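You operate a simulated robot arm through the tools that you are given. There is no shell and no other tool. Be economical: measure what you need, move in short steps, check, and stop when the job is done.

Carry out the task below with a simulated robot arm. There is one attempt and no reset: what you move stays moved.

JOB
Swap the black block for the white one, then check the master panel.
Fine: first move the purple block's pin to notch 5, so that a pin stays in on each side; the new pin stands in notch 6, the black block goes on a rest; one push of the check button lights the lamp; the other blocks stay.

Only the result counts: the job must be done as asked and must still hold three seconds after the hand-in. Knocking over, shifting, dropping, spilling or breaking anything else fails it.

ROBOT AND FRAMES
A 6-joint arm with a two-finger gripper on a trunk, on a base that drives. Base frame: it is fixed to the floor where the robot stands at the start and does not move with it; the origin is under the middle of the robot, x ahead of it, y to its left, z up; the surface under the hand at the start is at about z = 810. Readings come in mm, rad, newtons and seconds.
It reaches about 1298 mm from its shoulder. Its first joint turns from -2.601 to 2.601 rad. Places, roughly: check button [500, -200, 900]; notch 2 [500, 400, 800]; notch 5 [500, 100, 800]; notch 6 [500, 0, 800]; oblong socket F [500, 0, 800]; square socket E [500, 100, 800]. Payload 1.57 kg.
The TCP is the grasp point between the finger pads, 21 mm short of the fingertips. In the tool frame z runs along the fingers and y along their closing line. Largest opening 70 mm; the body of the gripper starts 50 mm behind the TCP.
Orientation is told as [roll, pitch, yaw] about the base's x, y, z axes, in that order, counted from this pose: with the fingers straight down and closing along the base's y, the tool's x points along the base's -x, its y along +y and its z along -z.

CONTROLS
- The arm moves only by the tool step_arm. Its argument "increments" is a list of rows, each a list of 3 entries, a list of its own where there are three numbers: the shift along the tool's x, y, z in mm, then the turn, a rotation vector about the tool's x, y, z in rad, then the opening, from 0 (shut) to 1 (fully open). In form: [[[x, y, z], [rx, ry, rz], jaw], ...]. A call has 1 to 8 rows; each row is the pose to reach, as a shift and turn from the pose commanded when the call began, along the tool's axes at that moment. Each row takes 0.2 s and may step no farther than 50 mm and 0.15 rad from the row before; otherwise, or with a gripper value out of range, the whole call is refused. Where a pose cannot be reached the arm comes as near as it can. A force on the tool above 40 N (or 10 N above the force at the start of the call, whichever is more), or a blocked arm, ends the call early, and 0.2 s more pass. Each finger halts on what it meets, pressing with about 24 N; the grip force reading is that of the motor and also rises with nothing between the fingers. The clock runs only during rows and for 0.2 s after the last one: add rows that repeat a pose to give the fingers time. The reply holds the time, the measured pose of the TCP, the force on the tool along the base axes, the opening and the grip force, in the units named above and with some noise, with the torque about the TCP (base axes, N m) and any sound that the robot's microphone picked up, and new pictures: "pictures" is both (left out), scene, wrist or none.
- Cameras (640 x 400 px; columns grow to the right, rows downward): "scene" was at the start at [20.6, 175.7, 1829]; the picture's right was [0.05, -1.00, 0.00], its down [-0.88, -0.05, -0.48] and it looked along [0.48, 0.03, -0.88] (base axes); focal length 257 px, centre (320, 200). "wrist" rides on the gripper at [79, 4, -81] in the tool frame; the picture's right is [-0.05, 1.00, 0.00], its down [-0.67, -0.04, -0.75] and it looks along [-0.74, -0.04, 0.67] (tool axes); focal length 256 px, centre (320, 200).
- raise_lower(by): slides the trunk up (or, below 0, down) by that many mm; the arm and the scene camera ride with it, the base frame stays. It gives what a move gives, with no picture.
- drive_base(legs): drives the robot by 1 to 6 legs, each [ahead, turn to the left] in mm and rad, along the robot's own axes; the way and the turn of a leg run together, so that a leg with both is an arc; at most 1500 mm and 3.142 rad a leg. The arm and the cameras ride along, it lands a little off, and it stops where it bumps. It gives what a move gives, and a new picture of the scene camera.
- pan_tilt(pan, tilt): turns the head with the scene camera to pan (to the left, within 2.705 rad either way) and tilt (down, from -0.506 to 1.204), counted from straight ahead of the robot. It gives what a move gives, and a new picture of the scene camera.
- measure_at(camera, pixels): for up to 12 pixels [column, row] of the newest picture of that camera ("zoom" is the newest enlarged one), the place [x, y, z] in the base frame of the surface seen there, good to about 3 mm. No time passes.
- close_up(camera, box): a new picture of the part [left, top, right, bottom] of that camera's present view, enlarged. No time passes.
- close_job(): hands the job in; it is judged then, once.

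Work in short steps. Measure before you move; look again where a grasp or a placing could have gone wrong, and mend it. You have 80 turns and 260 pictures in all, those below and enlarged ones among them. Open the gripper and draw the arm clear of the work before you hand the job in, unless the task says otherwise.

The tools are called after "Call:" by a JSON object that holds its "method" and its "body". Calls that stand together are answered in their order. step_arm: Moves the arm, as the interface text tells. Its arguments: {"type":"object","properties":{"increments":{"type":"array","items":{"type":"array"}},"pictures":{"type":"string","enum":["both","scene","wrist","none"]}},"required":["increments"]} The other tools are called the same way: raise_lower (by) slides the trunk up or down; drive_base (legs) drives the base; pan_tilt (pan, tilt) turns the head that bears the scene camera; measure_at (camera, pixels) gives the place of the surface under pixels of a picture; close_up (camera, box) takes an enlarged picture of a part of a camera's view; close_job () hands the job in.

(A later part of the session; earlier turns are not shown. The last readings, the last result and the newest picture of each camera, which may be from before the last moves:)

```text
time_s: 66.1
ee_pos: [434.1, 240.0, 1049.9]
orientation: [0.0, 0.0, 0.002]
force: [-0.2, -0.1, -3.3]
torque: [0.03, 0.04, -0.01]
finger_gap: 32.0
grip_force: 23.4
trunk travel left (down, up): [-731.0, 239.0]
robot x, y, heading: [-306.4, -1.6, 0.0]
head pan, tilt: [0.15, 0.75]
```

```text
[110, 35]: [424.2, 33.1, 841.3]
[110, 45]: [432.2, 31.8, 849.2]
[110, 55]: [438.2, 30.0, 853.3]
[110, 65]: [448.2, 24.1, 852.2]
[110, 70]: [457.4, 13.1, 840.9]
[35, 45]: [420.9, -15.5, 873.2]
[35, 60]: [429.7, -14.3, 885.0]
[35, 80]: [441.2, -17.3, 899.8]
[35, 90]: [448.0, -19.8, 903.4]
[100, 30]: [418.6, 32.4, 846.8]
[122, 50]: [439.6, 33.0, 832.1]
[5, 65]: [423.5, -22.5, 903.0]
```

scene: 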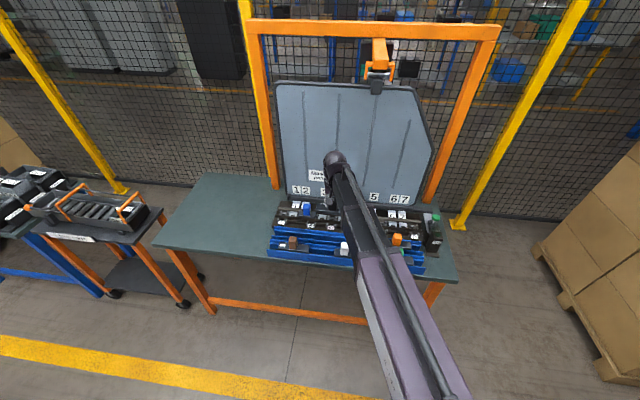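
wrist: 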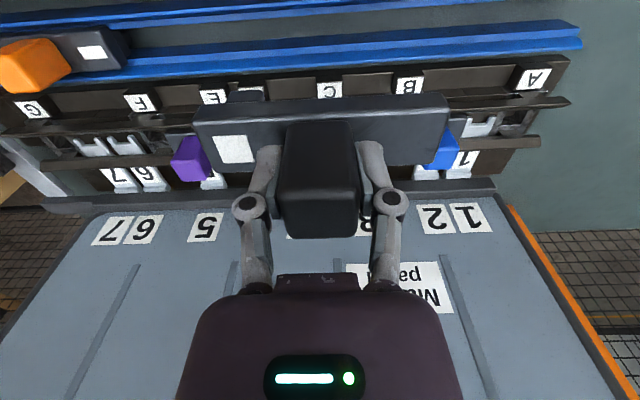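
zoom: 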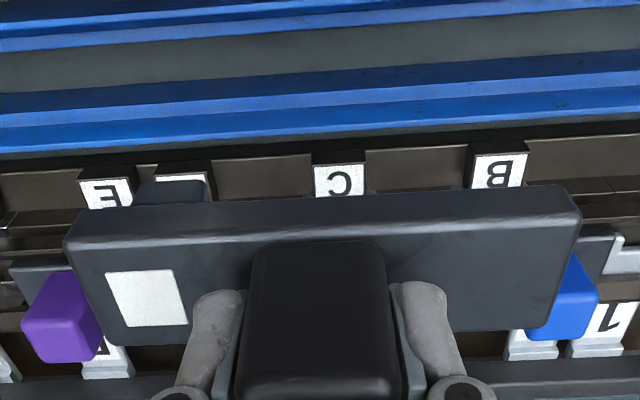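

Ledges lie at z≈835 with orange's centre line x≈435.5; the release height should be near ee z 885. I shift +1.5 mm in x and lower 135 mm, then look.

Call:
{"method": "step_arm", "body": {"increments": [[[-1.5, 0, 0], [0, 0, 0], 0.3], [[-1.5, 0, 0], [0, 0, 0], 0.3]], "pictures": "none"}}

Call:
{"method": "raise_lower", "body": {"by": -130}}

Call:
{"method": "step_arm", "body": {"increments": [[[0, 0, 0], [0, 0, 0], 0.3]]}}

Call:
{"method": "close_up", "body": {"camera": "wrist", "box": [100, 0, 500, 200]}}

```text
time_s: 66.7
ee_pos: [437.0, 240.7, 1050.5]
orientation: [0.0, 0.003, 0.002]
force: [-0.5, 0.1, -2.6]
torque: [0.0, -0.01, 0.06]
finger_gap: 32.1
grip_force: 24.3
trunk travel left (down, up): [-731.0, 239.0]
robot x, y, heading: [-304.8, 3.5, -0.003]
head pan, tilt: [0.15, 0.75]
```

```text
time_s: 68.2
ee_pos: [435.4, 240.5, 919.4]
orientation: [0.0, 0.0, 0.001]
force: [-0.9, -0.3, -3.8]
torque: [0.06, 0.03, 0.01]
finger_gap: 31.9
grip_force: 24.0
trunk travel left (down, up): [-601.0, 369.0]
robot x, y, heading: [-306.7, 2.9, 0.002]
head pan, tilt: [0.15, 0.75]
```

```text
time_s: 68.6
ee_pos: [435.6, 240.0, 918.6]
orientation: [0.0, 0.002, 0.002]
force: [-0.1, -0.1, -3.6]
torque: [0.0, 0.04, -0.03]
finger_gap: 31.8
grip_force: 23.6
trunk travel left (down, up): [-601.0, 369.0]
robot x, y, heading: [-304.5, 3.3, -0.003]
head pan, tilt: [0.15, 0.75]
```

scene: 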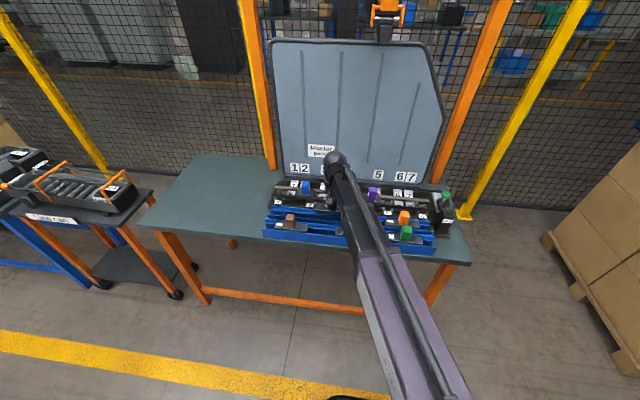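
wrist: 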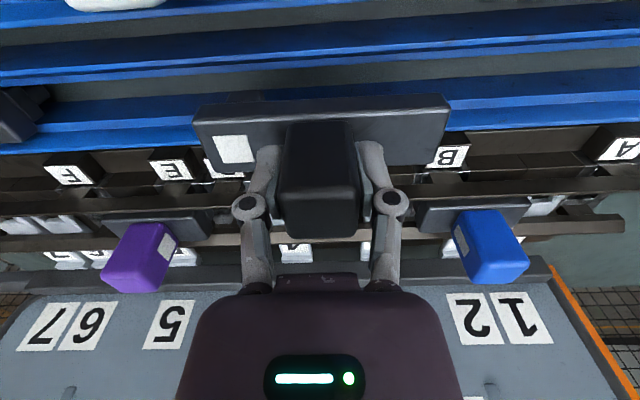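

```text
1.60 times, centred on (300, 100) of wrist
```

zoom: 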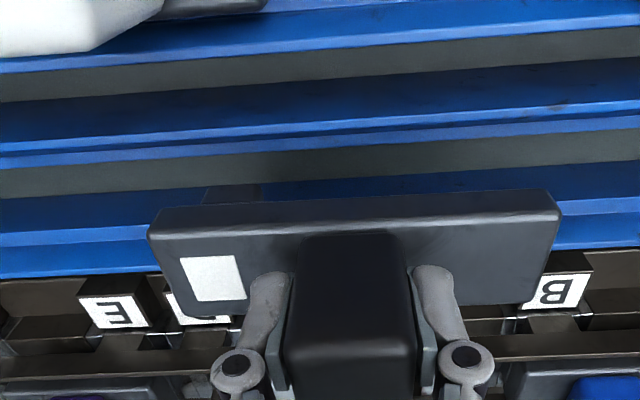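

The block is above the rear track with free sides. I lower in steps.

Call:
{"method": "raise_lower", "body": {"by": -18}}

Call:
{"method": "raise_lower", "body": {"by": -8}}

Call:
{"method": "raise_lower", "body": {"by": -5}}

Call:
{"method": "raise_lower", "body": {"by": -3}}

```text
time_s: 69.3
ee_pos: [435.0, 238.8, 901.5]
orientation: [-0.001, 0.005, 0.0]
force: [-10.6, -1.5, -7.5]
torque: [0.11, 0.77, -0.37]
finger_gap: 31.9
grip_force: 23.9
trunk travel left (down, up): [-583.0, 387.0]
robot x, y, heading: [-303.7, -2.4, -0.003]
head pan, tilt: [0.15, 0.75]
```

```text
time_s: 69.9
ee_pos: [435.4, 240.9, 895.5]
orientation: [0.001, 0.001, 0.001]
force: [-10.3, 2.8, 3.3]
torque: [0.04, 0.51, -0.17]
finger_gap: 32.0
grip_force: 24.0
trunk travel left (down, up): [-575.0, 395.0]
robot x, y, heading: [-305.6, 3.1, -0.001]
head pan, tilt: [0.15, 0.75]
```

```text
time_s: 70.4
ee_pos: [435.4, 238.8, 890.6]
orientation: [-0.002, -0.003, 0.001]
force: [-1.6, 1.1, 14.6]
torque: [-0.45, -0.15, -0.07]
finger_gap: 32.1
grip_force: 24.5
trunk travel left (down, up): [-570.0, 400.0]
robot x, y, heading: [-303.2, -0.6, 0.002]
head pan, tilt: [0.15, 0.75]
```

```text
time_s: 70.9
ee_pos: [435.5, 239.2, 886.7]
orientation: [0.001, 0.001, 0.002]
force: [-2.3, -2.7, 5.1]
torque: [-0.36, 0.03, -0.08]
finger_gap: 31.7
grip_force: 24.0
trunk travel left (down, up): [-567.0, 403.0]
robot x, y, heading: [-303.7, 3.9, 0.001]
head pan, tilt: [0.15, 0.75]
```

It slipped in along the rail; now the weight is taken with some load. I look before releasing.

Call:
{"method": "raise_lower", "body": {"by": -1}}

Call:
{"method": "step_arm", "body": {"increments": [[[0, 0, 0], [0, 0, 0], 0.3]], "pictures": "wrist"}}

Call:
{"method": "close_up", "body": {"camera": "wrist", "box": [160, 40, 480, 240]}}

Call:
{"method": "measure_at", "body": {"camera": "wrist", "pixels": [[205, 120], [440, 105], [205, 155], [440, 155], [270, 130], [390, 120], [320, 180]]}}

```text
time_s: 71.4
ee_pos: [434.9, 239.7, 885.4]
orientation: [0.001, -0.002, 0.001]
force: [0.1, -1.9, 14.3]
torque: [-0.65, -0.26, -0.01]
finger_gap: 32.2
grip_force: 24.9
trunk travel left (down, up): [-566.0, 404.0]
robot x, y, heading: [-305.4, 0.9, 0.001]
head pan, tilt: [0.15, 0.75]
```

```text
time_s: 71.8
ee_pos: [435.6, 239.6, 886.1]
orientation: [-0.001, -0.003, 0.001]
force: [1.9, -3.0, 15.2]
torque: [-0.66, -0.38, 0.0]
finger_gap: 31.9
grip_force: 23.9
trunk travel left (down, up): [-566.0, 404.0]
robot x, y, heading: [-305.9, -0.7, -0.001]
head pan, tilt: [0.15, 0.75]
```

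wrist: 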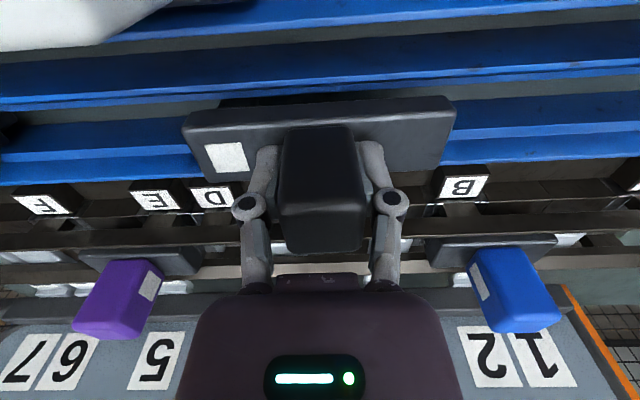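

```text
2.00 times, centred on (320, 140) of wrist
```

zoom: 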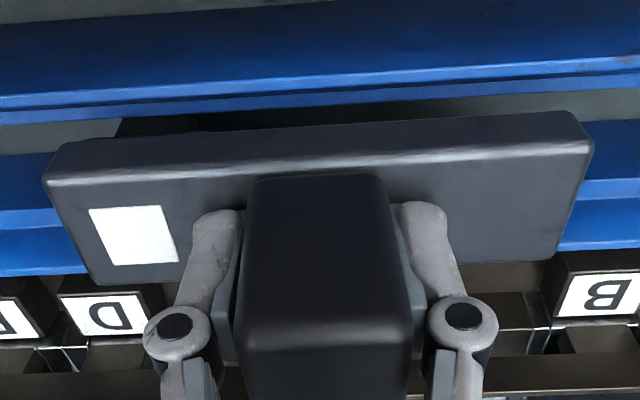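

```text
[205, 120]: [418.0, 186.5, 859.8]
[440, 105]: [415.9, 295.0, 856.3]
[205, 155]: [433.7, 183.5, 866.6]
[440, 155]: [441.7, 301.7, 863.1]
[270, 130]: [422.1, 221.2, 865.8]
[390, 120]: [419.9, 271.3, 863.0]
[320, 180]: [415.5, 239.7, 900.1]
```

The plate top is ~9 mm above orange's and the foot end is carried by something. I lift 12 mm and measure the track profile in the open part beside it.

Call:
{"method": "raise_lower", "body": {"by": 14}}

Call:
{"method": "step_arm", "body": {"increments": [[[0, 0, 0], [0, 0, 0], 0.3]], "pictures": "wrist"}}

Call:
{"method": "close_up", "body": {"camera": "wrist", "box": [60, 50, 260, 175]}}

Call:
{"method": "measure_at", "body": {"camera": "zoom", "pixels": [[200, 60], [200, 90], [200, 110], [200, 130], [200, 150], [200, 170], [200, 190], [200, 210], [200, 230], [200, 250], [200, 270], [200, 290]]}}

Call:
{"method": "measure_at", "body": {"camera": "zoom", "pixels": [[500, 100], [500, 120], [500, 130], [500, 140], [500, 150], [560, 120], [600, 120], [450, 120], [420, 180], [420, 250], [420, 200], [430, 160]]}}

```text
time_s: 72.5
ee_pos: [437.2, 241.0, 896.8]
orientation: [0.0, -0.001, 0.0]
force: [0.1, 0.3, -3.7]
torque: [0.02, 0.03, 0.04]
finger_gap: 31.8
grip_force: 24.2
trunk travel left (down, up): [-580.0, 390.0]
robot x, y, heading: [-303.0, 2.3, -0.0]
head pan, tilt: [0.15, 0.75]
```

```text
time_s: 72.8
ee_pos: [436.4, 239.8, 897.1]
orientation: [0.0, 0.002, 0.002]
force: [-0.2, -0.4, -3.2]
torque: [0.03, 0.04, 0.07]
finger_gap: 31.6
grip_force: 24.3
trunk travel left (down, up): [-580.0, 390.0]
robot x, y, heading: [-302.0, -1.0, -0.002]
head pan, tilt: [0.15, 0.75]
```

wrist: 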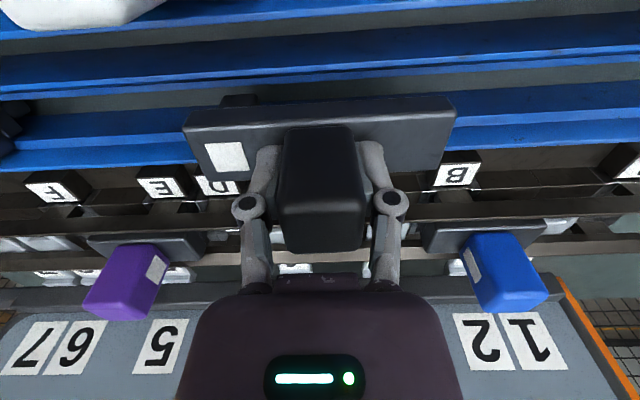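

```text
3.20 times, centred on (160, 112) of wrist
```

zoom: 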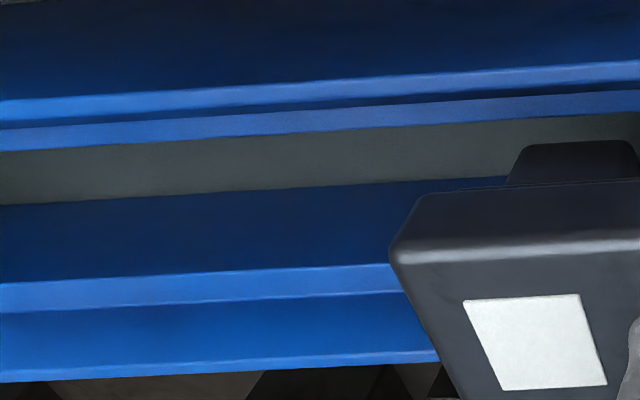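

```text
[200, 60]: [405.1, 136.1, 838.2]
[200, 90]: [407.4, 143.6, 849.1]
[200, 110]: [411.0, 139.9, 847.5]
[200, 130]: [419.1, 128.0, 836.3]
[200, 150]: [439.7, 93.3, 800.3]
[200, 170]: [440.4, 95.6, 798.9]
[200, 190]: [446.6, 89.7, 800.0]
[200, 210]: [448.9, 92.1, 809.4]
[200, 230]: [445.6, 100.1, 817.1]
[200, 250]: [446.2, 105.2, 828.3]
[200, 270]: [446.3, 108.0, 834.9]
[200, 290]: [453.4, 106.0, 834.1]
```

```text
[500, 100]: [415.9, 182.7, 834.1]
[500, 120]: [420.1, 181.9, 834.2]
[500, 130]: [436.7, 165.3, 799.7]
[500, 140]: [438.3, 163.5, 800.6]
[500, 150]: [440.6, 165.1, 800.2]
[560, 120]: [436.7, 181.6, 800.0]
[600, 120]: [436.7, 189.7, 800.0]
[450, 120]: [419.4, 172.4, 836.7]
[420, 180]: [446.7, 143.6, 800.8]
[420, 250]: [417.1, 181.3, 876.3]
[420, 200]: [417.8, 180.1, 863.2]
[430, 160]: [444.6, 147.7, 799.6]
```

The gap runs x 421–446 (centre ≈433.5), so the block was ~2–3 mm too far back (the −x push agrees). I shift −2.5 mm in x and lower again.

Call:
{"method": "step_arm", "body": {"increments": [[[2.8, 0, 0], [0, 0, 0], 0.3], [[2.8, 0, 0], [0, 0, 0], 0.3]], "pictures": "none"}}

Call:
{"method": "raise_lower", "body": {"by": -7}}

Call:
{"method": "raise_lower", "body": {"by": -5}}

```text
time_s: 73.5
ee_pos: [432.7, 239.8, 897.9]
orientation: [-0.002, 0.003, 0.001]
force: [0.7, 0.7, -4.0]
torque: [0.0, 0.0, -0.02]
finger_gap: 32.0
grip_force: 24.4
trunk travel left (down, up): [-580.0, 390.0]
robot x, y, heading: [-302.1, 2.5, -0.002]
head pan, tilt: [0.15, 0.75]
```

```text
time_s: 74.0
ee_pos: [433.5, 239.1, 890.2]
orientation: [0.0, 0.0, 0.001]
force: [-0.3, 0.6, -3.4]
torque: [0.02, 0.01, -0.01]
finger_gap: 32.0
grip_force: 24.2
trunk travel left (down, up): [-573.0, 397.0]
robot x, y, heading: [-303.3, 2.5, 0.003]
head pan, tilt: [0.15, 0.75]
```

```text
time_s: 74.5
ee_pos: [433.2, 239.3, 886.7]
orientation: [0.0, 0.002, 0.001]
force: [0.0, -1.0, -4.4]
torque: [0.02, -0.01, -0.01]
finger_gap: 31.7
grip_force: 24.3
trunk travel left (down, up): [-568.0, 402.0]
robot x, y, heading: [-306.3, 1.5, -0.001]
head pan, tilt: [0.15, 0.75]
```

No contact now. I go on down.

Call:
{"method": "raise_lower", "body": {"by": -4}}

Call:
{"method": "raise_lower", "body": {"by": -3}}

Call:
{"method": "raise_lower", "body": {"by": -2}}

```text
time_s: 75.1
ee_pos: [433.9, 239.8, 883.1]
orientation: [0.001, 0.003, 0.002]
force: [0.2, -0.3, -3.4]
torque: [-0.01, 0.01, 0.03]
finger_gap: 31.8
grip_force: 24.8
trunk travel left (down, up): [-564.0, 406.0]
robot x, y, heading: [-299.6, 0.5, -0.0]
head pan, tilt: [0.15, 0.75]
```

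```text
time_s: 75.6
ee_pos: [433.3, 240.9, 880.6]
orientation: [0.0, 0.002, 0.001]
force: [0.2, -0.3, -3.7]
torque: [0.02, 0.0, 0.02]
finger_gap: 31.9
grip_force: 24.7
trunk travel left (down, up): [-561.0, 409.0]
robot x, y, heading: [-307.9, 0.1, -0.001]
head pan, tilt: [0.15, 0.75]
```

```text
time_s: 76.1
ee_pos: [434.0, 240.2, 877.0]
orientation: [0.0, 0.003, 0.003]
force: [0.2, -0.1, -4.1]
torque: [0.02, 0.01, 0.01]
finger_gap: 31.9
grip_force: 23.9
trunk travel left (down, up): [-559.0, 411.0]
robot x, y, heading: [-302.9, 4.2, 0.001]
head pan, tilt: [0.15, 0.75]
```

Still hanging free (the block had slid up a bit in the grip). I continue in 2 mm steps.

Call:
{"method": "raise_lower", "body": {"by": -2}}

Call:
{"method": "raise_lower", "body": {"by": -2}}

Call:
{"method": "step_arm", "body": {"increments": [[[0, 0, 0], [0, 0, 0], 0.3]], "pictures": "wrist"}}

Call:
{"method": "measure_at", "body": {"camera": "wrist", "pixels": [[205, 120], [440, 105], [205, 155], [440, 155], [230, 150], [420, 130], [320, 180], [320, 240]]}}

```text
time_s: 76.6
ee_pos: [434.1, 240.2, 876.3]
orientation: [-0.001, -0.001, 0.002]
force: [0.5, -0.1, -0.5]
torque: [0.22, 0.01, -0.03]
finger_gap: 31.9
grip_force: 24.0
trunk travel left (down, up): [-557.0, 413.0]
robot x, y, heading: [-303.8, 2.1, 0.003]
head pan, tilt: [0.15, 0.75]
```

```text
time_s: 77.2
ee_pos: [432.4, 239.4, 875.6]
orientation: [0.0, -0.001, 0.003]
force: [4.0, -0.8, 12.7]
torque: [-0.03, 0.07, -0.04]
finger_gap: 31.7
grip_force: 23.8
trunk travel left (down, up): [-555.0, 415.0]
robot x, y, heading: [-303.0, 0.0, -0.001]
head pan, tilt: [0.15, 0.75]
```

```text
time_s: 77.6
ee_pos: [432.7, 238.6, 874.4]
orientation: [-0.001, 0.0, 0.002]
force: [6.5, -1.1, 16.4]
torque: [-0.02, 0.04, -0.04]
finger_gap: 31.8
grip_force: 24.1
trunk travel left (down, up): [-555.0, 415.0]
robot x, y, heading: [-303.4, 1.9, -0.002]
head pan, tilt: [0.15, 0.75]
```

wrist: 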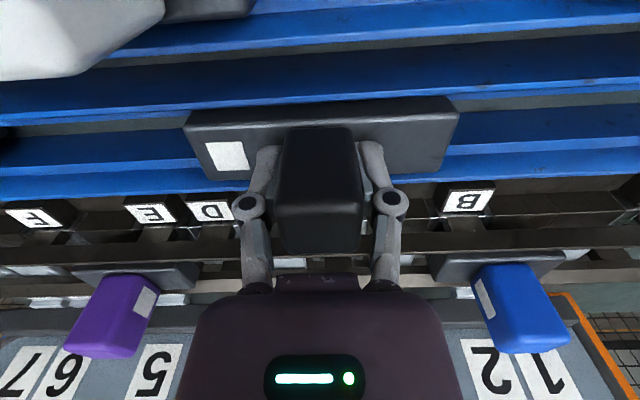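

```text
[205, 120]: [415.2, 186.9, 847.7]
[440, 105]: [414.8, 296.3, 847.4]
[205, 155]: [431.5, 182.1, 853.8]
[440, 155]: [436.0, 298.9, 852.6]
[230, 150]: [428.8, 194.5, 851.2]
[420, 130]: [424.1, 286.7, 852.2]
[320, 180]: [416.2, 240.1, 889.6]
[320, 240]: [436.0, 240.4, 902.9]
```

Plate top now 853 at both ends, level and torque-free: seated like orange. I ease up 1 mm, release, and rise.

Call:
{"method": "raise_lower", "body": {"by": 1.5}}

Call:
{"method": "step_arm", "body": {"increments": [[[0, 0, 0], [0, 0, 0], 1], [[0, 0, 0], [0, 0, 0], 1], [[0, 0, 0], [0, 0, 0], 1]], "pictures": "none"}}

Call:
{"method": "raise_lower", "body": {"by": 170}}

Call:
{"method": "step_arm", "body": {"increments": [[[30, -15, 0], [0, 0, 0], 1], [[60, -30, 0], [0, 0, 0], 1], [[74, -50, 0], [0, 0, 0], 1], [[74, -63, 0], [0, 0, 0], 1], [[74, -63, 0], [0, 0, 0], 1]]}}

Call:
{"method": "close_up", "body": {"camera": "scene", "box": [250, 170, 450, 295]}}

```text
time_s: 78.1
ee_pos: [433.8, 239.6, 876.0]
orientation: [0.0, 0.003, 0.003]
force: [0.4, 0.6, -2.8]
torque: [0.03, 0.0, 0.0]
finger_gap: 31.8
grip_force: 23.6
trunk travel left (down, up): [-557.0, 413.0]
robot x, y, heading: [-308.4, 1.5, 0.005]
head pan, tilt: [0.15, 0.75]
```

```text
time_s: 78.9
ee_pos: [434.2, 239.5, 876.3]
orientation: [0.0, 0.0, 0.002]
force: [0.3, 0.1, 0.4]
torque: [0.0, -0.03, 0.0]
finger_gap: 69.9
grip_force: 0.1
trunk travel left (down, up): [-557.0, 413.0]
robot x, y, heading: [-302.2, 0.1, -0.002]
head pan, tilt: [0.15, 0.75]
```

```text
time_s: 80.8
ee_pos: [432.7, 240.1, 1046.3]
orientation: [-0.001, -0.001, 0.002]
force: [0.4, 0.2, -0.2]
torque: [-0.02, -0.02, 0.0]
finger_gap: 69.9
grip_force: 0.0
trunk travel left (down, up): [-727.0, 243.0]
robot x, y, heading: [-303.3, -0.2, 0.001]
head pan, tilt: [0.15, 0.75]
```

```text
time_s: 82.0
ee_pos: [358.0, 176.6, 1045.6]
orientation: [-0.001, 0.002, 0.001]
force: [-0.3, 1.5, 0.2]
torque: [0.02, 0.02, -0.01]
finger_gap: 70.0
grip_force: 0.0
trunk travel left (down, up): [-727.0, 243.0]
robot x, y, heading: [-305.7, 1.0, -0.002]
head pan, tilt: [0.15, 0.75]
```

scene: 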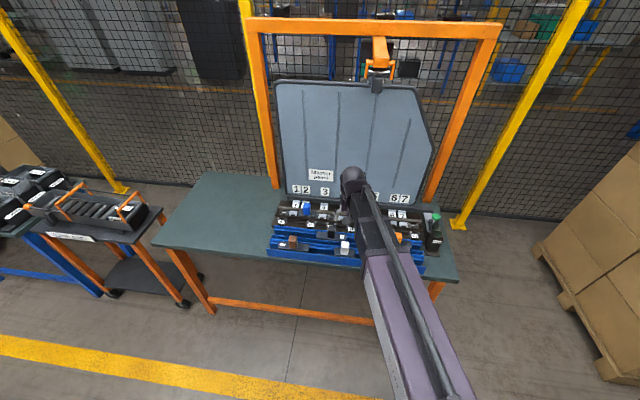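
wrist: 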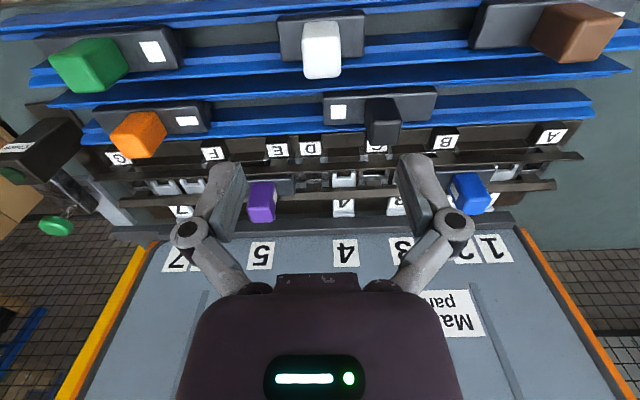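

```text
3.20 times, centred on (350, 232) of scene
```

zoom: 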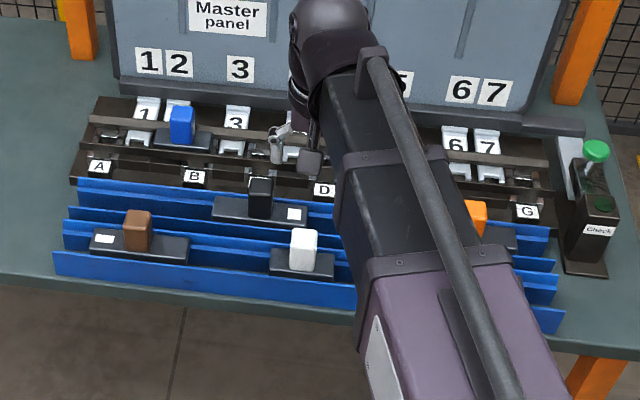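

Black rests well beside the others. Now the white block: I measure it for grasping.

Call:
{"method": "measure_at", "body": {"camera": "wrist", "pixels": [[304, 68], [340, 66], [321, 40], [321, 60], [321, 76], [281, 35], [361, 30], [283, 55], [363, 52], [321, 15]]}}

Call:
{"method": "close_up", "body": {"camera": "wrist", "box": [260, 0, 400, 90]}}

```text
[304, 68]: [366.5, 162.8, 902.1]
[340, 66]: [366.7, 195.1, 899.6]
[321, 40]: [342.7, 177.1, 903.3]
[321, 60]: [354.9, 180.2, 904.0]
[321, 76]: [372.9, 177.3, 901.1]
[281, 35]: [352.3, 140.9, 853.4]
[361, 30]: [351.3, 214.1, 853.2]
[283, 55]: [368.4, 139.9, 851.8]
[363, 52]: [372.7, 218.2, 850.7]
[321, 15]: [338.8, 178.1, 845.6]
```

```text
4.44 times, centred on (330, 45) of wrist
```

zoom: 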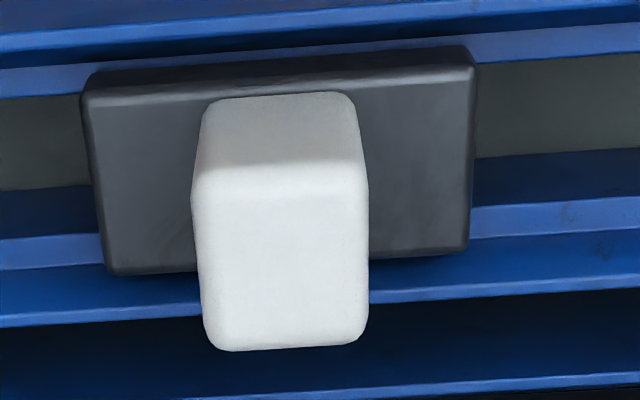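

White knob centre (358,179), top 903. Since I can't see its foot yet, I grip it with the hand turned −90°, which lets me place it either way round.

Call:
{"method": "step_arm", "body": {"increments": [[[0, 0.8, 0], [0, 0, 0.14], 1], [[0, 1.6, 0], [0, 0, 0.28], 1], [[-0.3, 2.3, 0], [0, 0, 0.42], 1], [[-0.3, 2.3, 0], [0, 0, 0.56], 1], [[-0.3, 2.3, 0], [0, 0, 0.7], 1], [[-0.3, 2.3, 0], [0, 0, 0.84], 1], [[-0.3, 2.3, 0], [0, 0, 0.98], 1], [[-0.3, 2.3, 0], [0, 0, 1.12], 1]], "pictures": "none"}}

Call:
{"method": "step_arm", "body": {"increments": [[[0, 0, 0], [0, 0, 0.14], 1], [[0, 0, 0], [0, 0, 0.28], 1], [[0, 0, 0], [0, 0, 0.42], 1], [[0, 0, 0], [0, 0, 0.453], 1], [[0, 0, 0], [0, 0, 0.453], 1]], "pictures": "none"}}

Call:
{"method": "raise_lower", "body": {"by": -118}}

Call:
{"method": "step_arm", "body": {"increments": [[[0, 0, 0], [0, 0, 0], 1]]}}

Call:
{"method": "measure_at", "body": {"camera": "wrist", "pixels": [[293, 150], [355, 150], [322, 165], [322, 130], [322, 100]]}}

```text
time_s: 83.8
ee_pos: [359.1, 179.1, 1045.5]
orientation: [-0.001, 0.001, -1.12]
force: [-1.1, 1.2, -0.1]
torque: [-0.01, -0.02, 0.01]
finger_gap: 70.1
grip_force: 0.1
trunk travel left (down, up): [-727.0, 243.0]
robot x, y, heading: [-302.0, 2.9, -0.001]
head pan, tilt: [0.15, 0.75]
```

```text
time_s: 85.0
ee_pos: [361.0, 179.2, 1046.4]
orientation: [0.001, 0.0, -1.572]
force: [-0.5, 0.5, -0.2]
torque: [0.02, 0.0, 0.0]
finger_gap: 70.1
grip_force: 0.0
trunk travel left (down, up): [-727.0, 243.0]
robot x, y, heading: [-304.2, 0.6, -0.002]
head pan, tilt: [0.15, 0.75]
```

```text
time_s: 86.5
ee_pos: [361.0, 178.7, 928.4]
orientation: [-0.001, 0.0, -1.571]
force: [-0.2, -0.9, -0.3]
torque: [0.0, -0.02, -0.03]
finger_gap: 70.1
grip_force: 0.0
trunk travel left (down, up): [-609.0, 361.0]
robot x, y, heading: [-302.4, 3.5, 0.002]
head pan, tilt: [0.15, 0.75]
```

```text
time_s: 86.9
ee_pos: [359.0, 179.7, 927.5]
orientation: [0.001, 0.0, -1.571]
force: [0.8, -1.0, 0.2]
torque: [-0.02, 0.01, 0.01]
finger_gap: 70.0
grip_force: 0.1
trunk travel left (down, up): [-609.0, 361.0]
robot x, y, heading: [-306.5, 4.5, 0.001]
head pan, tilt: [0.15, 0.75]
```

scene: 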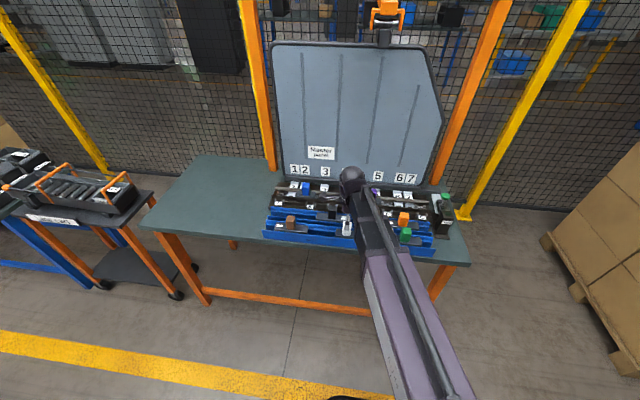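
wrist: 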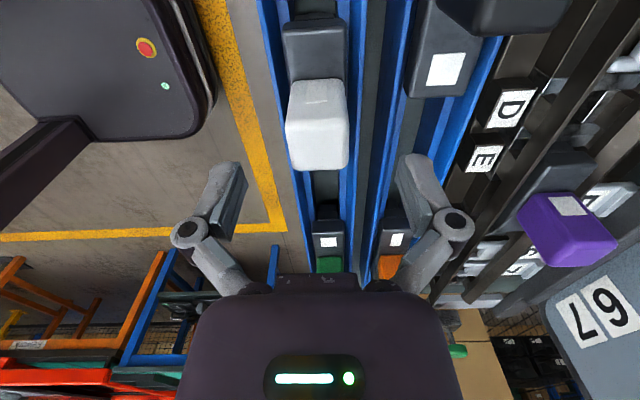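

```text
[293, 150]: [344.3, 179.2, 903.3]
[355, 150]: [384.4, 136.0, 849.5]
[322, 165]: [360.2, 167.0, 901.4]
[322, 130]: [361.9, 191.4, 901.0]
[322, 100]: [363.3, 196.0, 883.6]
```

Let me enlarge the white knob's +y face, where a faint mark shows at (318,102).

Call:
{"method": "close_up", "body": {"camera": "wrist", "box": [278, 70, 358, 120]}}

Call:
{"method": "raise_lower", "body": {"by": -44}}

Call:
{"method": "step_arm", "body": {"increments": [[[0, 0, 0], [0, 0, 0], 0.3], [[0, 0, 0], [0, 0, 0], 0.3], [[0, 0, 0], [0, 0, 0], 0.3], [[0, 0, 0], [0, 0, 0], 0.3]], "pictures": "wrist"}}

```text
8.00 times, centred on (318, 95) of wrist
```

zoom: 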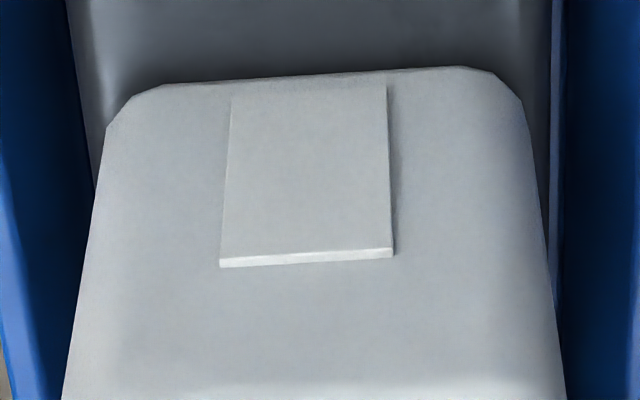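

```text
time_s: 87.7
ee_pos: [359.8, 178.6, 883.2]
orientation: [0.0, -0.001, -1.571]
force: [-0.7, 0.2, -0.7]
torque: [-0.01, 0.02, -0.02]
finger_gap: 70.1
grip_force: 0.0
trunk travel left (down, up): [-565.0, 405.0]
robot x, y, heading: [-305.2, 0.4, -0.002]
head pan, tilt: [0.15, 0.75]
```

```text
time_s: 88.7
ee_pos: [358.4, 179.5, 884.6]
orientation: [0.0, 0.0, -1.57]
force: [-1.6, 0.8, 7.5]
torque: [0.02, 0.09, 0.07]
finger_gap: 31.6
grip_force: 24.1
trunk travel left (down, up): [-565.0, 405.0]
robot x, y, heading: [-304.1, 2.6, 0.002]
head pan, tilt: [0.15, 0.75]
```

wrist: 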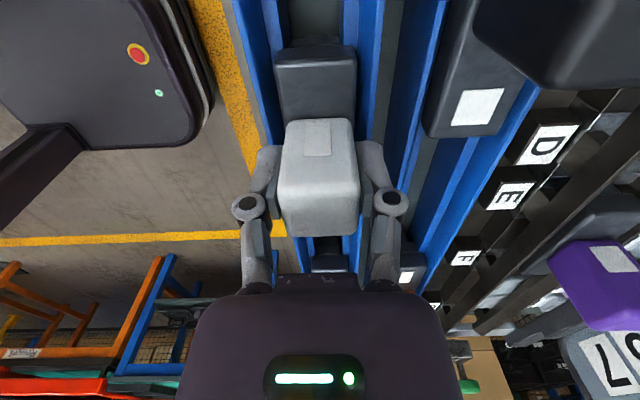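

The raised tag is on the +y face, so white's foot is at +y and its pin at −y: just right for F/6 without turning. I lift and check the foot.

Call:
{"method": "raise_lower", "body": {"by": 30}}

Call:
{"method": "raise_lower", "body": {"by": 130}}

Call:
{"method": "step_arm", "body": {"increments": [[[-15, 30, 0], [0, 0, 0], 0.3], [[-40, 60, 0], [0, 0, 0], 0.3], [[-70, 90, 0], [0, 0, 0], 0.3], [[-100, 120, 0], [0, 0, 0], 0.3], [[-130, 150, 0], [0, 0, 0], 0.3], [[-160, 180, 0], [0, 0, 0], 0.3], [[-181, 180, 0], [0, 0, 0], 0.3], [[-181, 180, 0], [0, 0, 0], 0.3]]}}

Call:
{"method": "close_up", "body": {"camera": "wrist", "box": [200, 0, 440, 150]}}

```text
time_s: 89.5
ee_pos: [359.8, 178.6, 912.6]
orientation: [0.001, 0.0, -1.572]
force: [0.7, -1.1, -2.4]
torque: [0.02, 0.03, -0.01]
finger_gap: 31.7
grip_force: 24.1
trunk travel left (down, up): [-595.0, 375.0]
robot x, y, heading: [-304.0, -0.6, 0.001]
head pan, tilt: [0.15, 0.75]
```

```text
time_s: 91.1
ee_pos: [360.0, 178.6, 1043.1]
orientation: [-0.001, 0.002, -1.571]
force: [-0.6, 0.0, -3.1]
torque: [-0.02, -0.01, -0.01]
finger_gap: 31.7
grip_force: 23.9
trunk travel left (down, up): [-725.0, 245.0]
robot x, y, heading: [-305.5, 1.5, -0.001]
head pan, tilt: [0.15, 0.75]
```

```text
time_s: 92.9
ee_pos: [541.3, -2.9, 1042.6]
orientation: [-0.002, -0.001, -1.571]
force: [-0.2, 0.3, -2.8]
torque: [0.01, 0.0, -0.01]
finger_gap: 31.5
grip_force: 23.4
trunk travel left (down, up): [-725.0, 245.0]
robot x, y, heading: [-308.1, 3.4, -0.001]
head pan, tilt: [0.15, 0.75]
```

scene: 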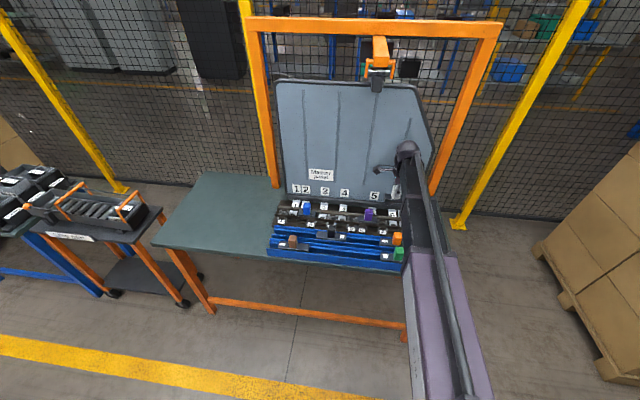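
wrist: 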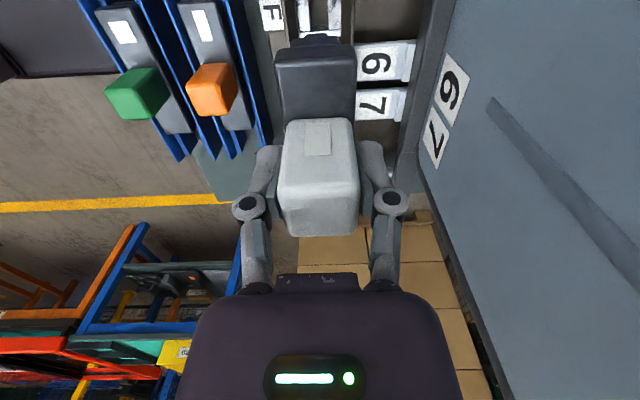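

```text
2.67 times, centred on (320, 75) of wrist
```

zoom: 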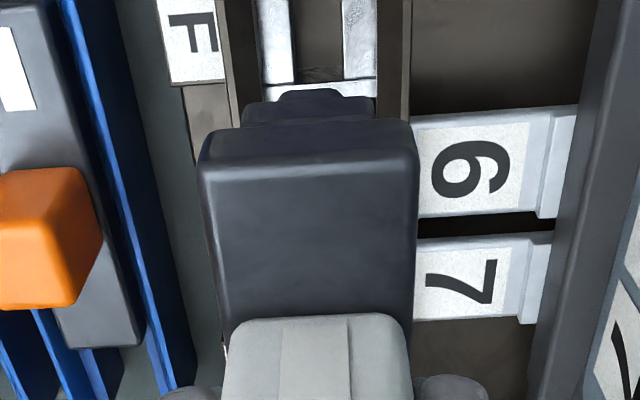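

The foot with its oblong tongue is at the +y end. I set the hand to (539, −3.5) and lower to 30 mm above the seat to check.

Call:
{"method": "step_arm", "body": {"increments": [[[-0.5, -1.7, 0], [0, 0, 0], 0.3], [[-0.5, -1.7, 0], [0, 0, 0], 0.3]], "pictures": "none"}}

Call:
{"method": "raise_lower", "body": {"by": -102}}

Call:
{"method": "step_arm", "body": {"increments": [[[0, 0, 0], [0, 0, 0], 0.3]]}}

Call:
{"method": "close_up", "body": {"camera": "wrist", "box": [200, 0, 440, 150]}}

Call:
{"method": "measure_at", "body": {"camera": "zoom", "pixels": [[240, 200], [310, 140], [310, 170], [400, 170], [215, 170], [480, 150], [480, 220], [320, 350], [430, 170], [190, 170], [300, 60], [300, 20]]}}

```text
time_s: 93.5
ee_pos: [539.5, -2.6, 1042.9]
orientation: [-0.001, 0.001, -1.569]
force: [-0.1, 0.0, -2.6]
torque: [-0.03, 0.01, -0.03]
finger_gap: 31.7
grip_force: 24.1
trunk travel left (down, up): [-725.0, 245.0]
robot x, y, heading: [-303.6, 2.1, -0.002]
head pan, tilt: [0.15, 0.75]
```

```text
time_s: 94.8
ee_pos: [538.6, -2.5, 941.0]
orientation: [-0.001, 0.0, -1.572]
force: [0.5, -0.4, -2.1]
torque: [0.0, 0.03, -0.02]
finger_gap: 31.6
grip_force: 24.2
trunk travel left (down, up): [-623.0, 347.0]
robot x, y, heading: [-305.5, 3.6, -0.001]
head pan, tilt: [0.15, 0.75]
```

```text
time_s: 95.2
ee_pos: [539.6, -2.1, 941.9]
orientation: [-0.003, 0.0, -1.569]
force: [-1.1, -0.5, -2.0]
torque: [0.02, 0.0, 0.03]
finger_gap: 31.8
grip_force: 23.6
trunk travel left (down, up): [-623.0, 347.0]
robot x, y, heading: [-306.1, 2.6, -0.001]
head pan, tilt: [0.15, 0.75]
```

scene: 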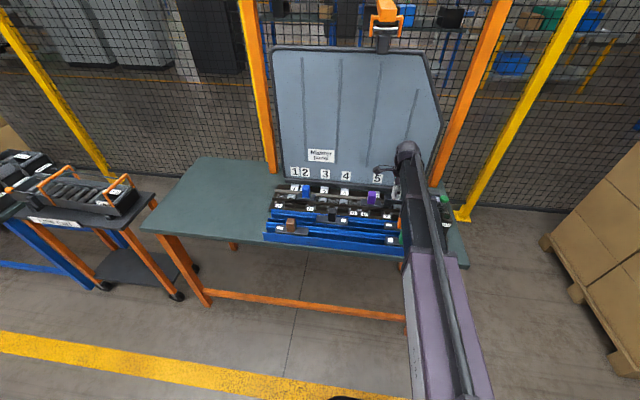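
wrist: 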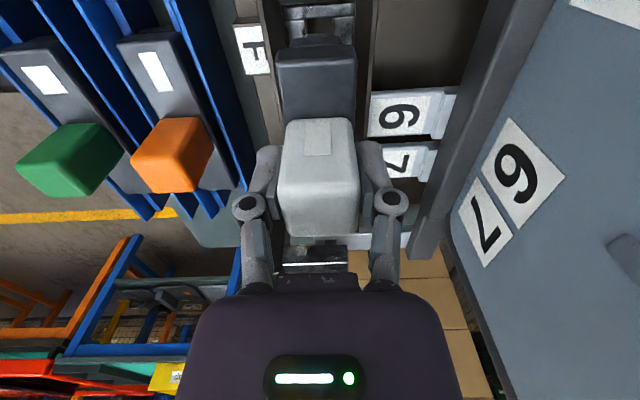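

```text
2.67 times, centred on (320, 75) of wrist
```

zoom: 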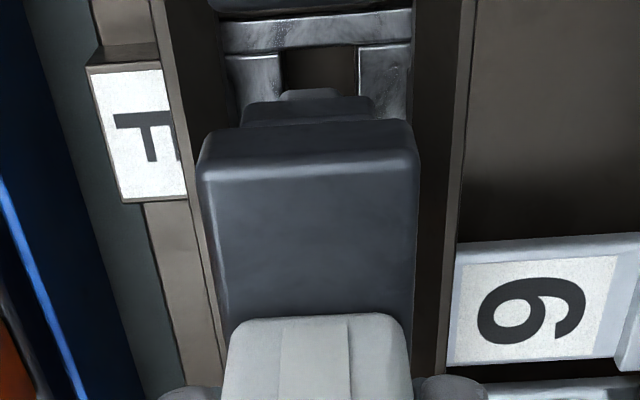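

```text
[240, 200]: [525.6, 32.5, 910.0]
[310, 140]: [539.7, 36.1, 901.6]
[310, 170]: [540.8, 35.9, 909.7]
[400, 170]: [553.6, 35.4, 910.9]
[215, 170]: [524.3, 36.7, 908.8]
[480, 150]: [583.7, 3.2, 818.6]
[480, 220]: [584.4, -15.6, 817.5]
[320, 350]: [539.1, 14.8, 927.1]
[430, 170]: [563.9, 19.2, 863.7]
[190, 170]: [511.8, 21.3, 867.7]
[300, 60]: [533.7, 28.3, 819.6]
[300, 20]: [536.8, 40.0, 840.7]
```

Alignment looks right (plate end y 36, rails' mid 538). I shift −0.7 mm in y and lower in steps.

Call:
{"method": "step_arm", "body": {"increments": [[[-0.7, -0.5, 0], [0, 0, 0], 0.3], [[-0.7, -0.5, 0], [0, 0, 0], 0.3]], "pictures": "none"}}

Call:
{"method": "raise_lower", "body": {"by": -24}}

Call:
{"method": "raise_lower", "body": {"by": -6}}

Call:
{"method": "raise_lower", "body": {"by": -4}}

```text
time_s: 95.8
ee_pos: [537.9, -3.7, 941.2]
orientation: [-0.002, 0.0, -1.57]
force: [-0.5, -0.4, -3.3]
torque: [-0.04, 0.03, -0.02]
finger_gap: 31.6
grip_force: 24.2
trunk travel left (down, up): [-623.0, 347.0]
robot x, y, heading: [-301.8, -0.7, -0.003]
head pan, tilt: [0.15, 0.75]
```

```text
time_s: 96.5
ee_pos: [538.6, -3.7, 917.4]
orientation: [0.0, -0.001, -1.571]
force: [-0.7, 0.6, -2.1]
torque: [0.01, 0.0, 0.01]
finger_gap: 31.8
grip_force: 23.9
trunk travel left (down, up): [-599.0, 371.0]
robot x, y, heading: [-306.6, 3.2, 0.002]
head pan, tilt: [0.15, 0.75]
```

```text
time_s: 97.1
ee_pos: [539.5, -3.0, 911.6]
orientation: [0.0, 0.0, -1.571]
force: [1.8, 0.5, -2.4]
torque: [0.02, -0.2, -0.04]
finger_gap: 31.6
grip_force: 24.0
trunk travel left (down, up): [-593.0, 377.0]
robot x, y, heading: [-304.1, 0.9, 0.001]
head pan, tilt: [0.15, 0.75]
```

```text
time_s: 97.6
ee_pos: [539.3, -3.4, 907.1]
orientation: [0.001, 0.0, -1.572]
force: [6.1, 1.3, -6.4]
torque: [0.09, -0.33, 0.25]
finger_gap: 31.7
grip_force: 23.8
trunk travel left (down, up): [-589.0, 381.0]
robot x, y, heading: [-300.8, 2.4, 0.002]
head pan, tilt: [0.15, 0.75]
```

It enters with only a slight +x push (6 N); I shift +0.7 mm in x and finish.

Call:
{"method": "step_arm", "body": {"increments": [[[0.1, 0.9, 0], [0, 0, 0], 0.3], [[0.1, 0.9, 0], [0, 0, 0], 0.3]], "pictures": "none"}}

Call:
{"method": "raise_lower", "body": {"by": -4}}

Call:
{"method": "raise_lower", "body": {"by": -3}}

Call:
{"method": "raise_lower", "body": {"by": -1}}

```text
time_s: 98.2
ee_pos: [538.3, -3.0, 905.7]
orientation: [-0.002, -0.001, -1.57]
force: [1.9, 0.6, -3.7]
torque: [0.06, -0.1, 0.08]
finger_gap: 31.7
grip_force: 24.4
trunk travel left (down, up): [-589.0, 381.0]
robot x, y, heading: [-299.5, 0.8, -0.003]
head pan, tilt: [0.15, 0.75]
```

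```text
time_s: 98.7
ee_pos: [539.2, -2.8, 904.1]
orientation: [-0.003, 0.0, -1.571]
force: [1.6, 0.9, -4.0]
torque: [0.01, -0.08, 0.04]
finger_gap: 31.5
grip_force: 23.6
trunk travel left (down, up): [-585.0, 385.0]
robot x, y, heading: [-302.1, 0.6, 0.001]
head pan, tilt: [0.15, 0.75]
```

```text
time_s: 99.2
ee_pos: [538.5, -3.8, 901.5]
orientation: [0.0, 0.002, -1.571]
force: [6.8, -0.2, 10.3]
torque: [0.4, -0.11, 0.12]
finger_gap: 31.9
grip_force: 24.2
trunk travel left (down, up): [-582.0, 388.0]
robot x, y, heading: [-304.6, 1.3, 0.002]
head pan, tilt: [0.15, 0.75]
```

```text
time_s: 99.8
ee_pos: [539.5, -2.8, 900.3]
orientation: [0.002, 0.0, -1.57]
force: [10.5, -1.8, 18.2]
torque: [-0.03, -0.26, 0.18]
finger_gap: 32.0
grip_force: 24.2
trunk travel left (down, up): [-581.0, 389.0]
robot x, y, heading: [-301.7, 4.1, 0.005]
head pan, tilt: [0.15, 0.75]
```

Full seat reached (load balanced). I release, rise, and inspect.

Call:
{"method": "step_arm", "body": {"increments": [[[0, 0, 0], [0, 0, 0], 1], [[0, 0, 0], [0, 0, 0], 1], [[0, 0, 0], [0, 0, 0], 1]], "pictures": "none"}}

Call:
{"method": "raise_lower", "body": {"by": 168}}

Call:
{"method": "step_arm", "body": {"increments": [[[0, 0, 0], [0, 0, -0.14], 1], [[0, 0, 0], [0, 0, -0.28], 1], [[0, 0, 0], [0, 0, -0.42], 1], [[0, 0, 0], [0, 0, -0.56], 1], [[0, 0, 0], [0, 0, -0.7], 1], [[0, 0, 0], [0, 0, -0.84], 1], [[0, 0, 0], [0, 0, -0.98], 1], [[0, 0, 0], [0, 0, -1.12], 1]], "pictures": "none"}}

Call:
{"method": "step_arm", "body": {"increments": [[[0, 0, 0], [0, 0, -0.14], 0.3], [[0, 0, 0], [0, 0, -0.28], 0], [[0, 0, 0], [0, 0, -0.42], 0], [[0, 0, 0], [0, 0, -0.45], 0], [[0, 0, 0], [0, 0, -0.45], 0]]}}

Call:
{"method": "close_up", "body": {"camera": "wrist", "box": [120, 0, 440, 130]}}

```text
time_s: 100.6
ee_pos: [538.4, -4.1, 898.9]
orientation: [-0.002, 0.001, -1.57]
force: [-0.1, 0.4, -0.8]
torque: [-0.02, 0.0, -0.03]
finger_gap: 69.8
grip_force: 0.1
trunk travel left (down, up): [-581.0, 389.0]
robot x, y, heading: [-297.9, 3.9, 0.003]
head pan, tilt: [0.15, 0.75]
```

```text
time_s: 102.5
ee_pos: [538.6, -3.9, 1067.7]
orientation: [0.001, -0.001, -1.571]
force: [0.9, -0.3, 0.3]
torque: [0.0, -0.01, 0.0]
finger_gap: 69.7
grip_force: 0.0
trunk travel left (down, up): [-749.0, 221.0]
robot x, y, heading: [-304.9, 1.9, 0.001]
head pan, tilt: [0.15, 0.75]
```

```text
time_s: 104.3
ee_pos: [538.8, -3.2, 1067.7]
orientation: [0.001, -0.001, -0.45]
force: [0.4, -0.5, -0.7]
torque: [-0.01, 0.0, -0.02]
finger_gap: 70.0
grip_force: 0.1
trunk travel left (down, up): [-749.0, 221.0]
robot x, y, heading: [-302.3, 4.4, -0.005]
head pan, tilt: [0.15, 0.75]
```

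```text
time_s: 105.5
ee_pos: [538.8, -3.0, 1067.0]
orientation: [0.001, -0.001, 0.0]
force: [-0.6, 0.7, -0.1]
torque: [0.03, -0.02, -0.01]
finger_gap: 0.0
grip_force: 24.2
trunk travel left (down, up): [-749.0, 221.0]
robot x, y, heading: [-305.1, -0.3, 0.004]
head pan, tilt: [0.15, 0.75]
```

scene: 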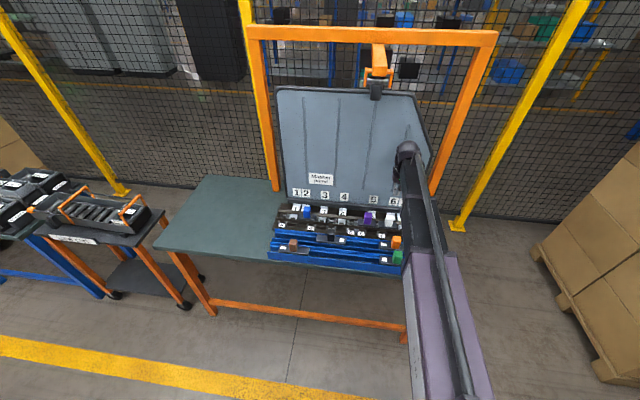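
wrist: 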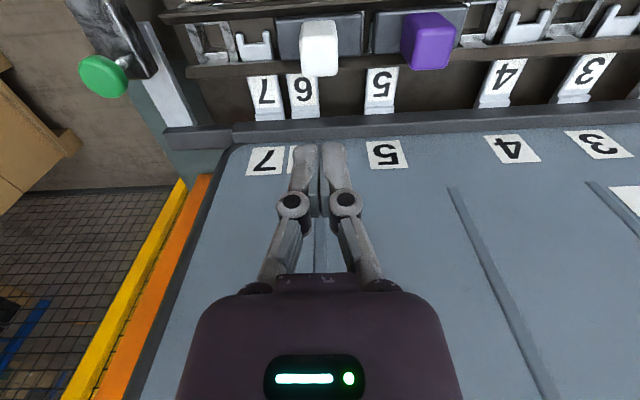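

```text
2.00 times, centred on (280, 65) of wrist
```

zoom: 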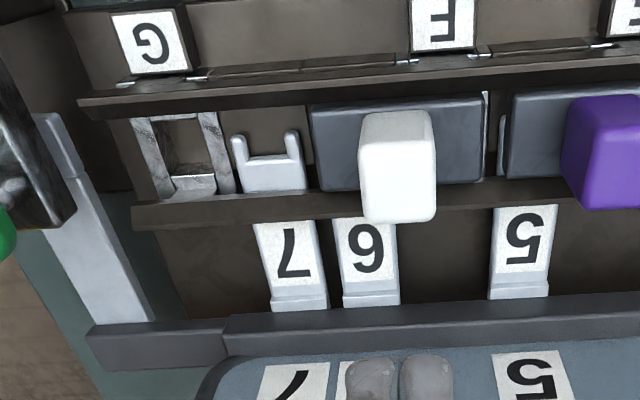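

White and purple both look seated. I verify heights and look at the check device.

Call:
{"method": "measure_at", "body": {"camera": "wrist", "pixels": [[290, 40], [350, 35], [320, 60], [385, 40], [455, 25], [428, 55], [103, 75], [103, 90], [130, 60], [120, 30]]}}

Call:
{"method": "step_arm", "body": {"increments": [[[45, 0, 0], [0, 0, 0], 0], [[90, 0, 0], [0, 0, 0], 0], [[120, -30, 0], [0, 0, 0], 0], [[120, -70, 0], [0, 0, 0], 0], [[120, -70, 0], [0, 0, 0], 0]]}}

Call:
{"method": "close_up", "body": {"camera": "wrist", "box": [100, 20, 340, 170]}}

Call:
{"method": "close_up", "body": {"camera": "scene", "box": [360, 180, 480, 280]}}

```text
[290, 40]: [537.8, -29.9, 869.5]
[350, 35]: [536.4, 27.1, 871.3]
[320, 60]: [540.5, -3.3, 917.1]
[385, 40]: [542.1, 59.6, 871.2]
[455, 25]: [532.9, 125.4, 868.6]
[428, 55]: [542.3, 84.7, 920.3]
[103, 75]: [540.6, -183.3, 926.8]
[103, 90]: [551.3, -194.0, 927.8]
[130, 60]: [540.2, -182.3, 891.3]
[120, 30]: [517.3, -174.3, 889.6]
```

```text
time_s: 106.7
ee_pos: [418.9, -72.6, 1067.3]
orientation: [-0.001, 0.0, 0.0]
force: [-0.9, -0.5, 0.9]
torque: [0.03, -0.04, -0.01]
finger_gap: 0.0
grip_force: 24.1
trunk travel left (down, up): [-749.0, 221.0]
robot x, y, heading: [-302.4, 4.3, -0.003]
head pan, tilt: [0.15, 0.75]
```

scene: 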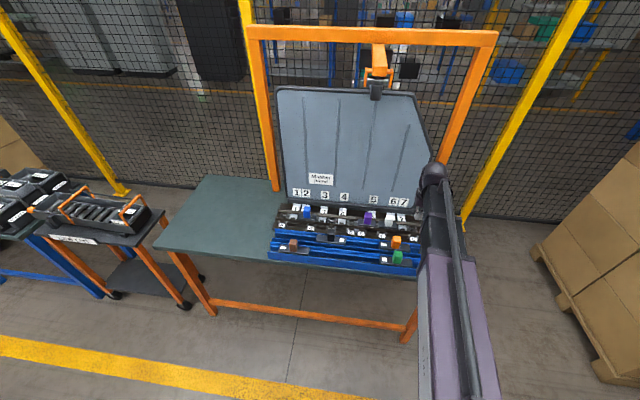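
wrist: 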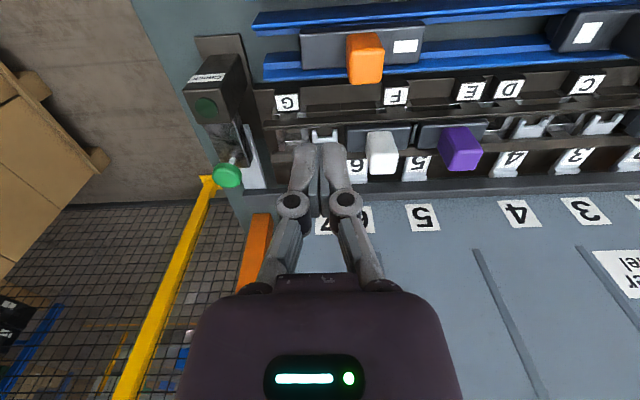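

```text
2.67 times, centred on (220, 95) of wrist
```

zoom: 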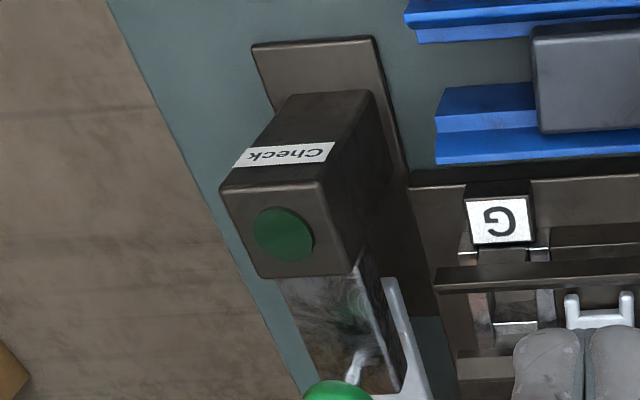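

```text
4.00 times, centred on (420, 230) of scene
```

zoom: 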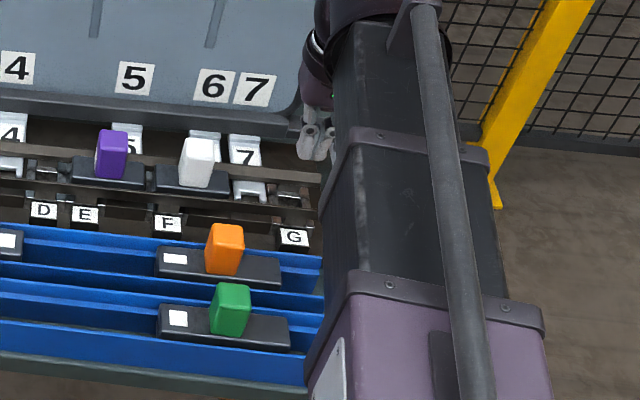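

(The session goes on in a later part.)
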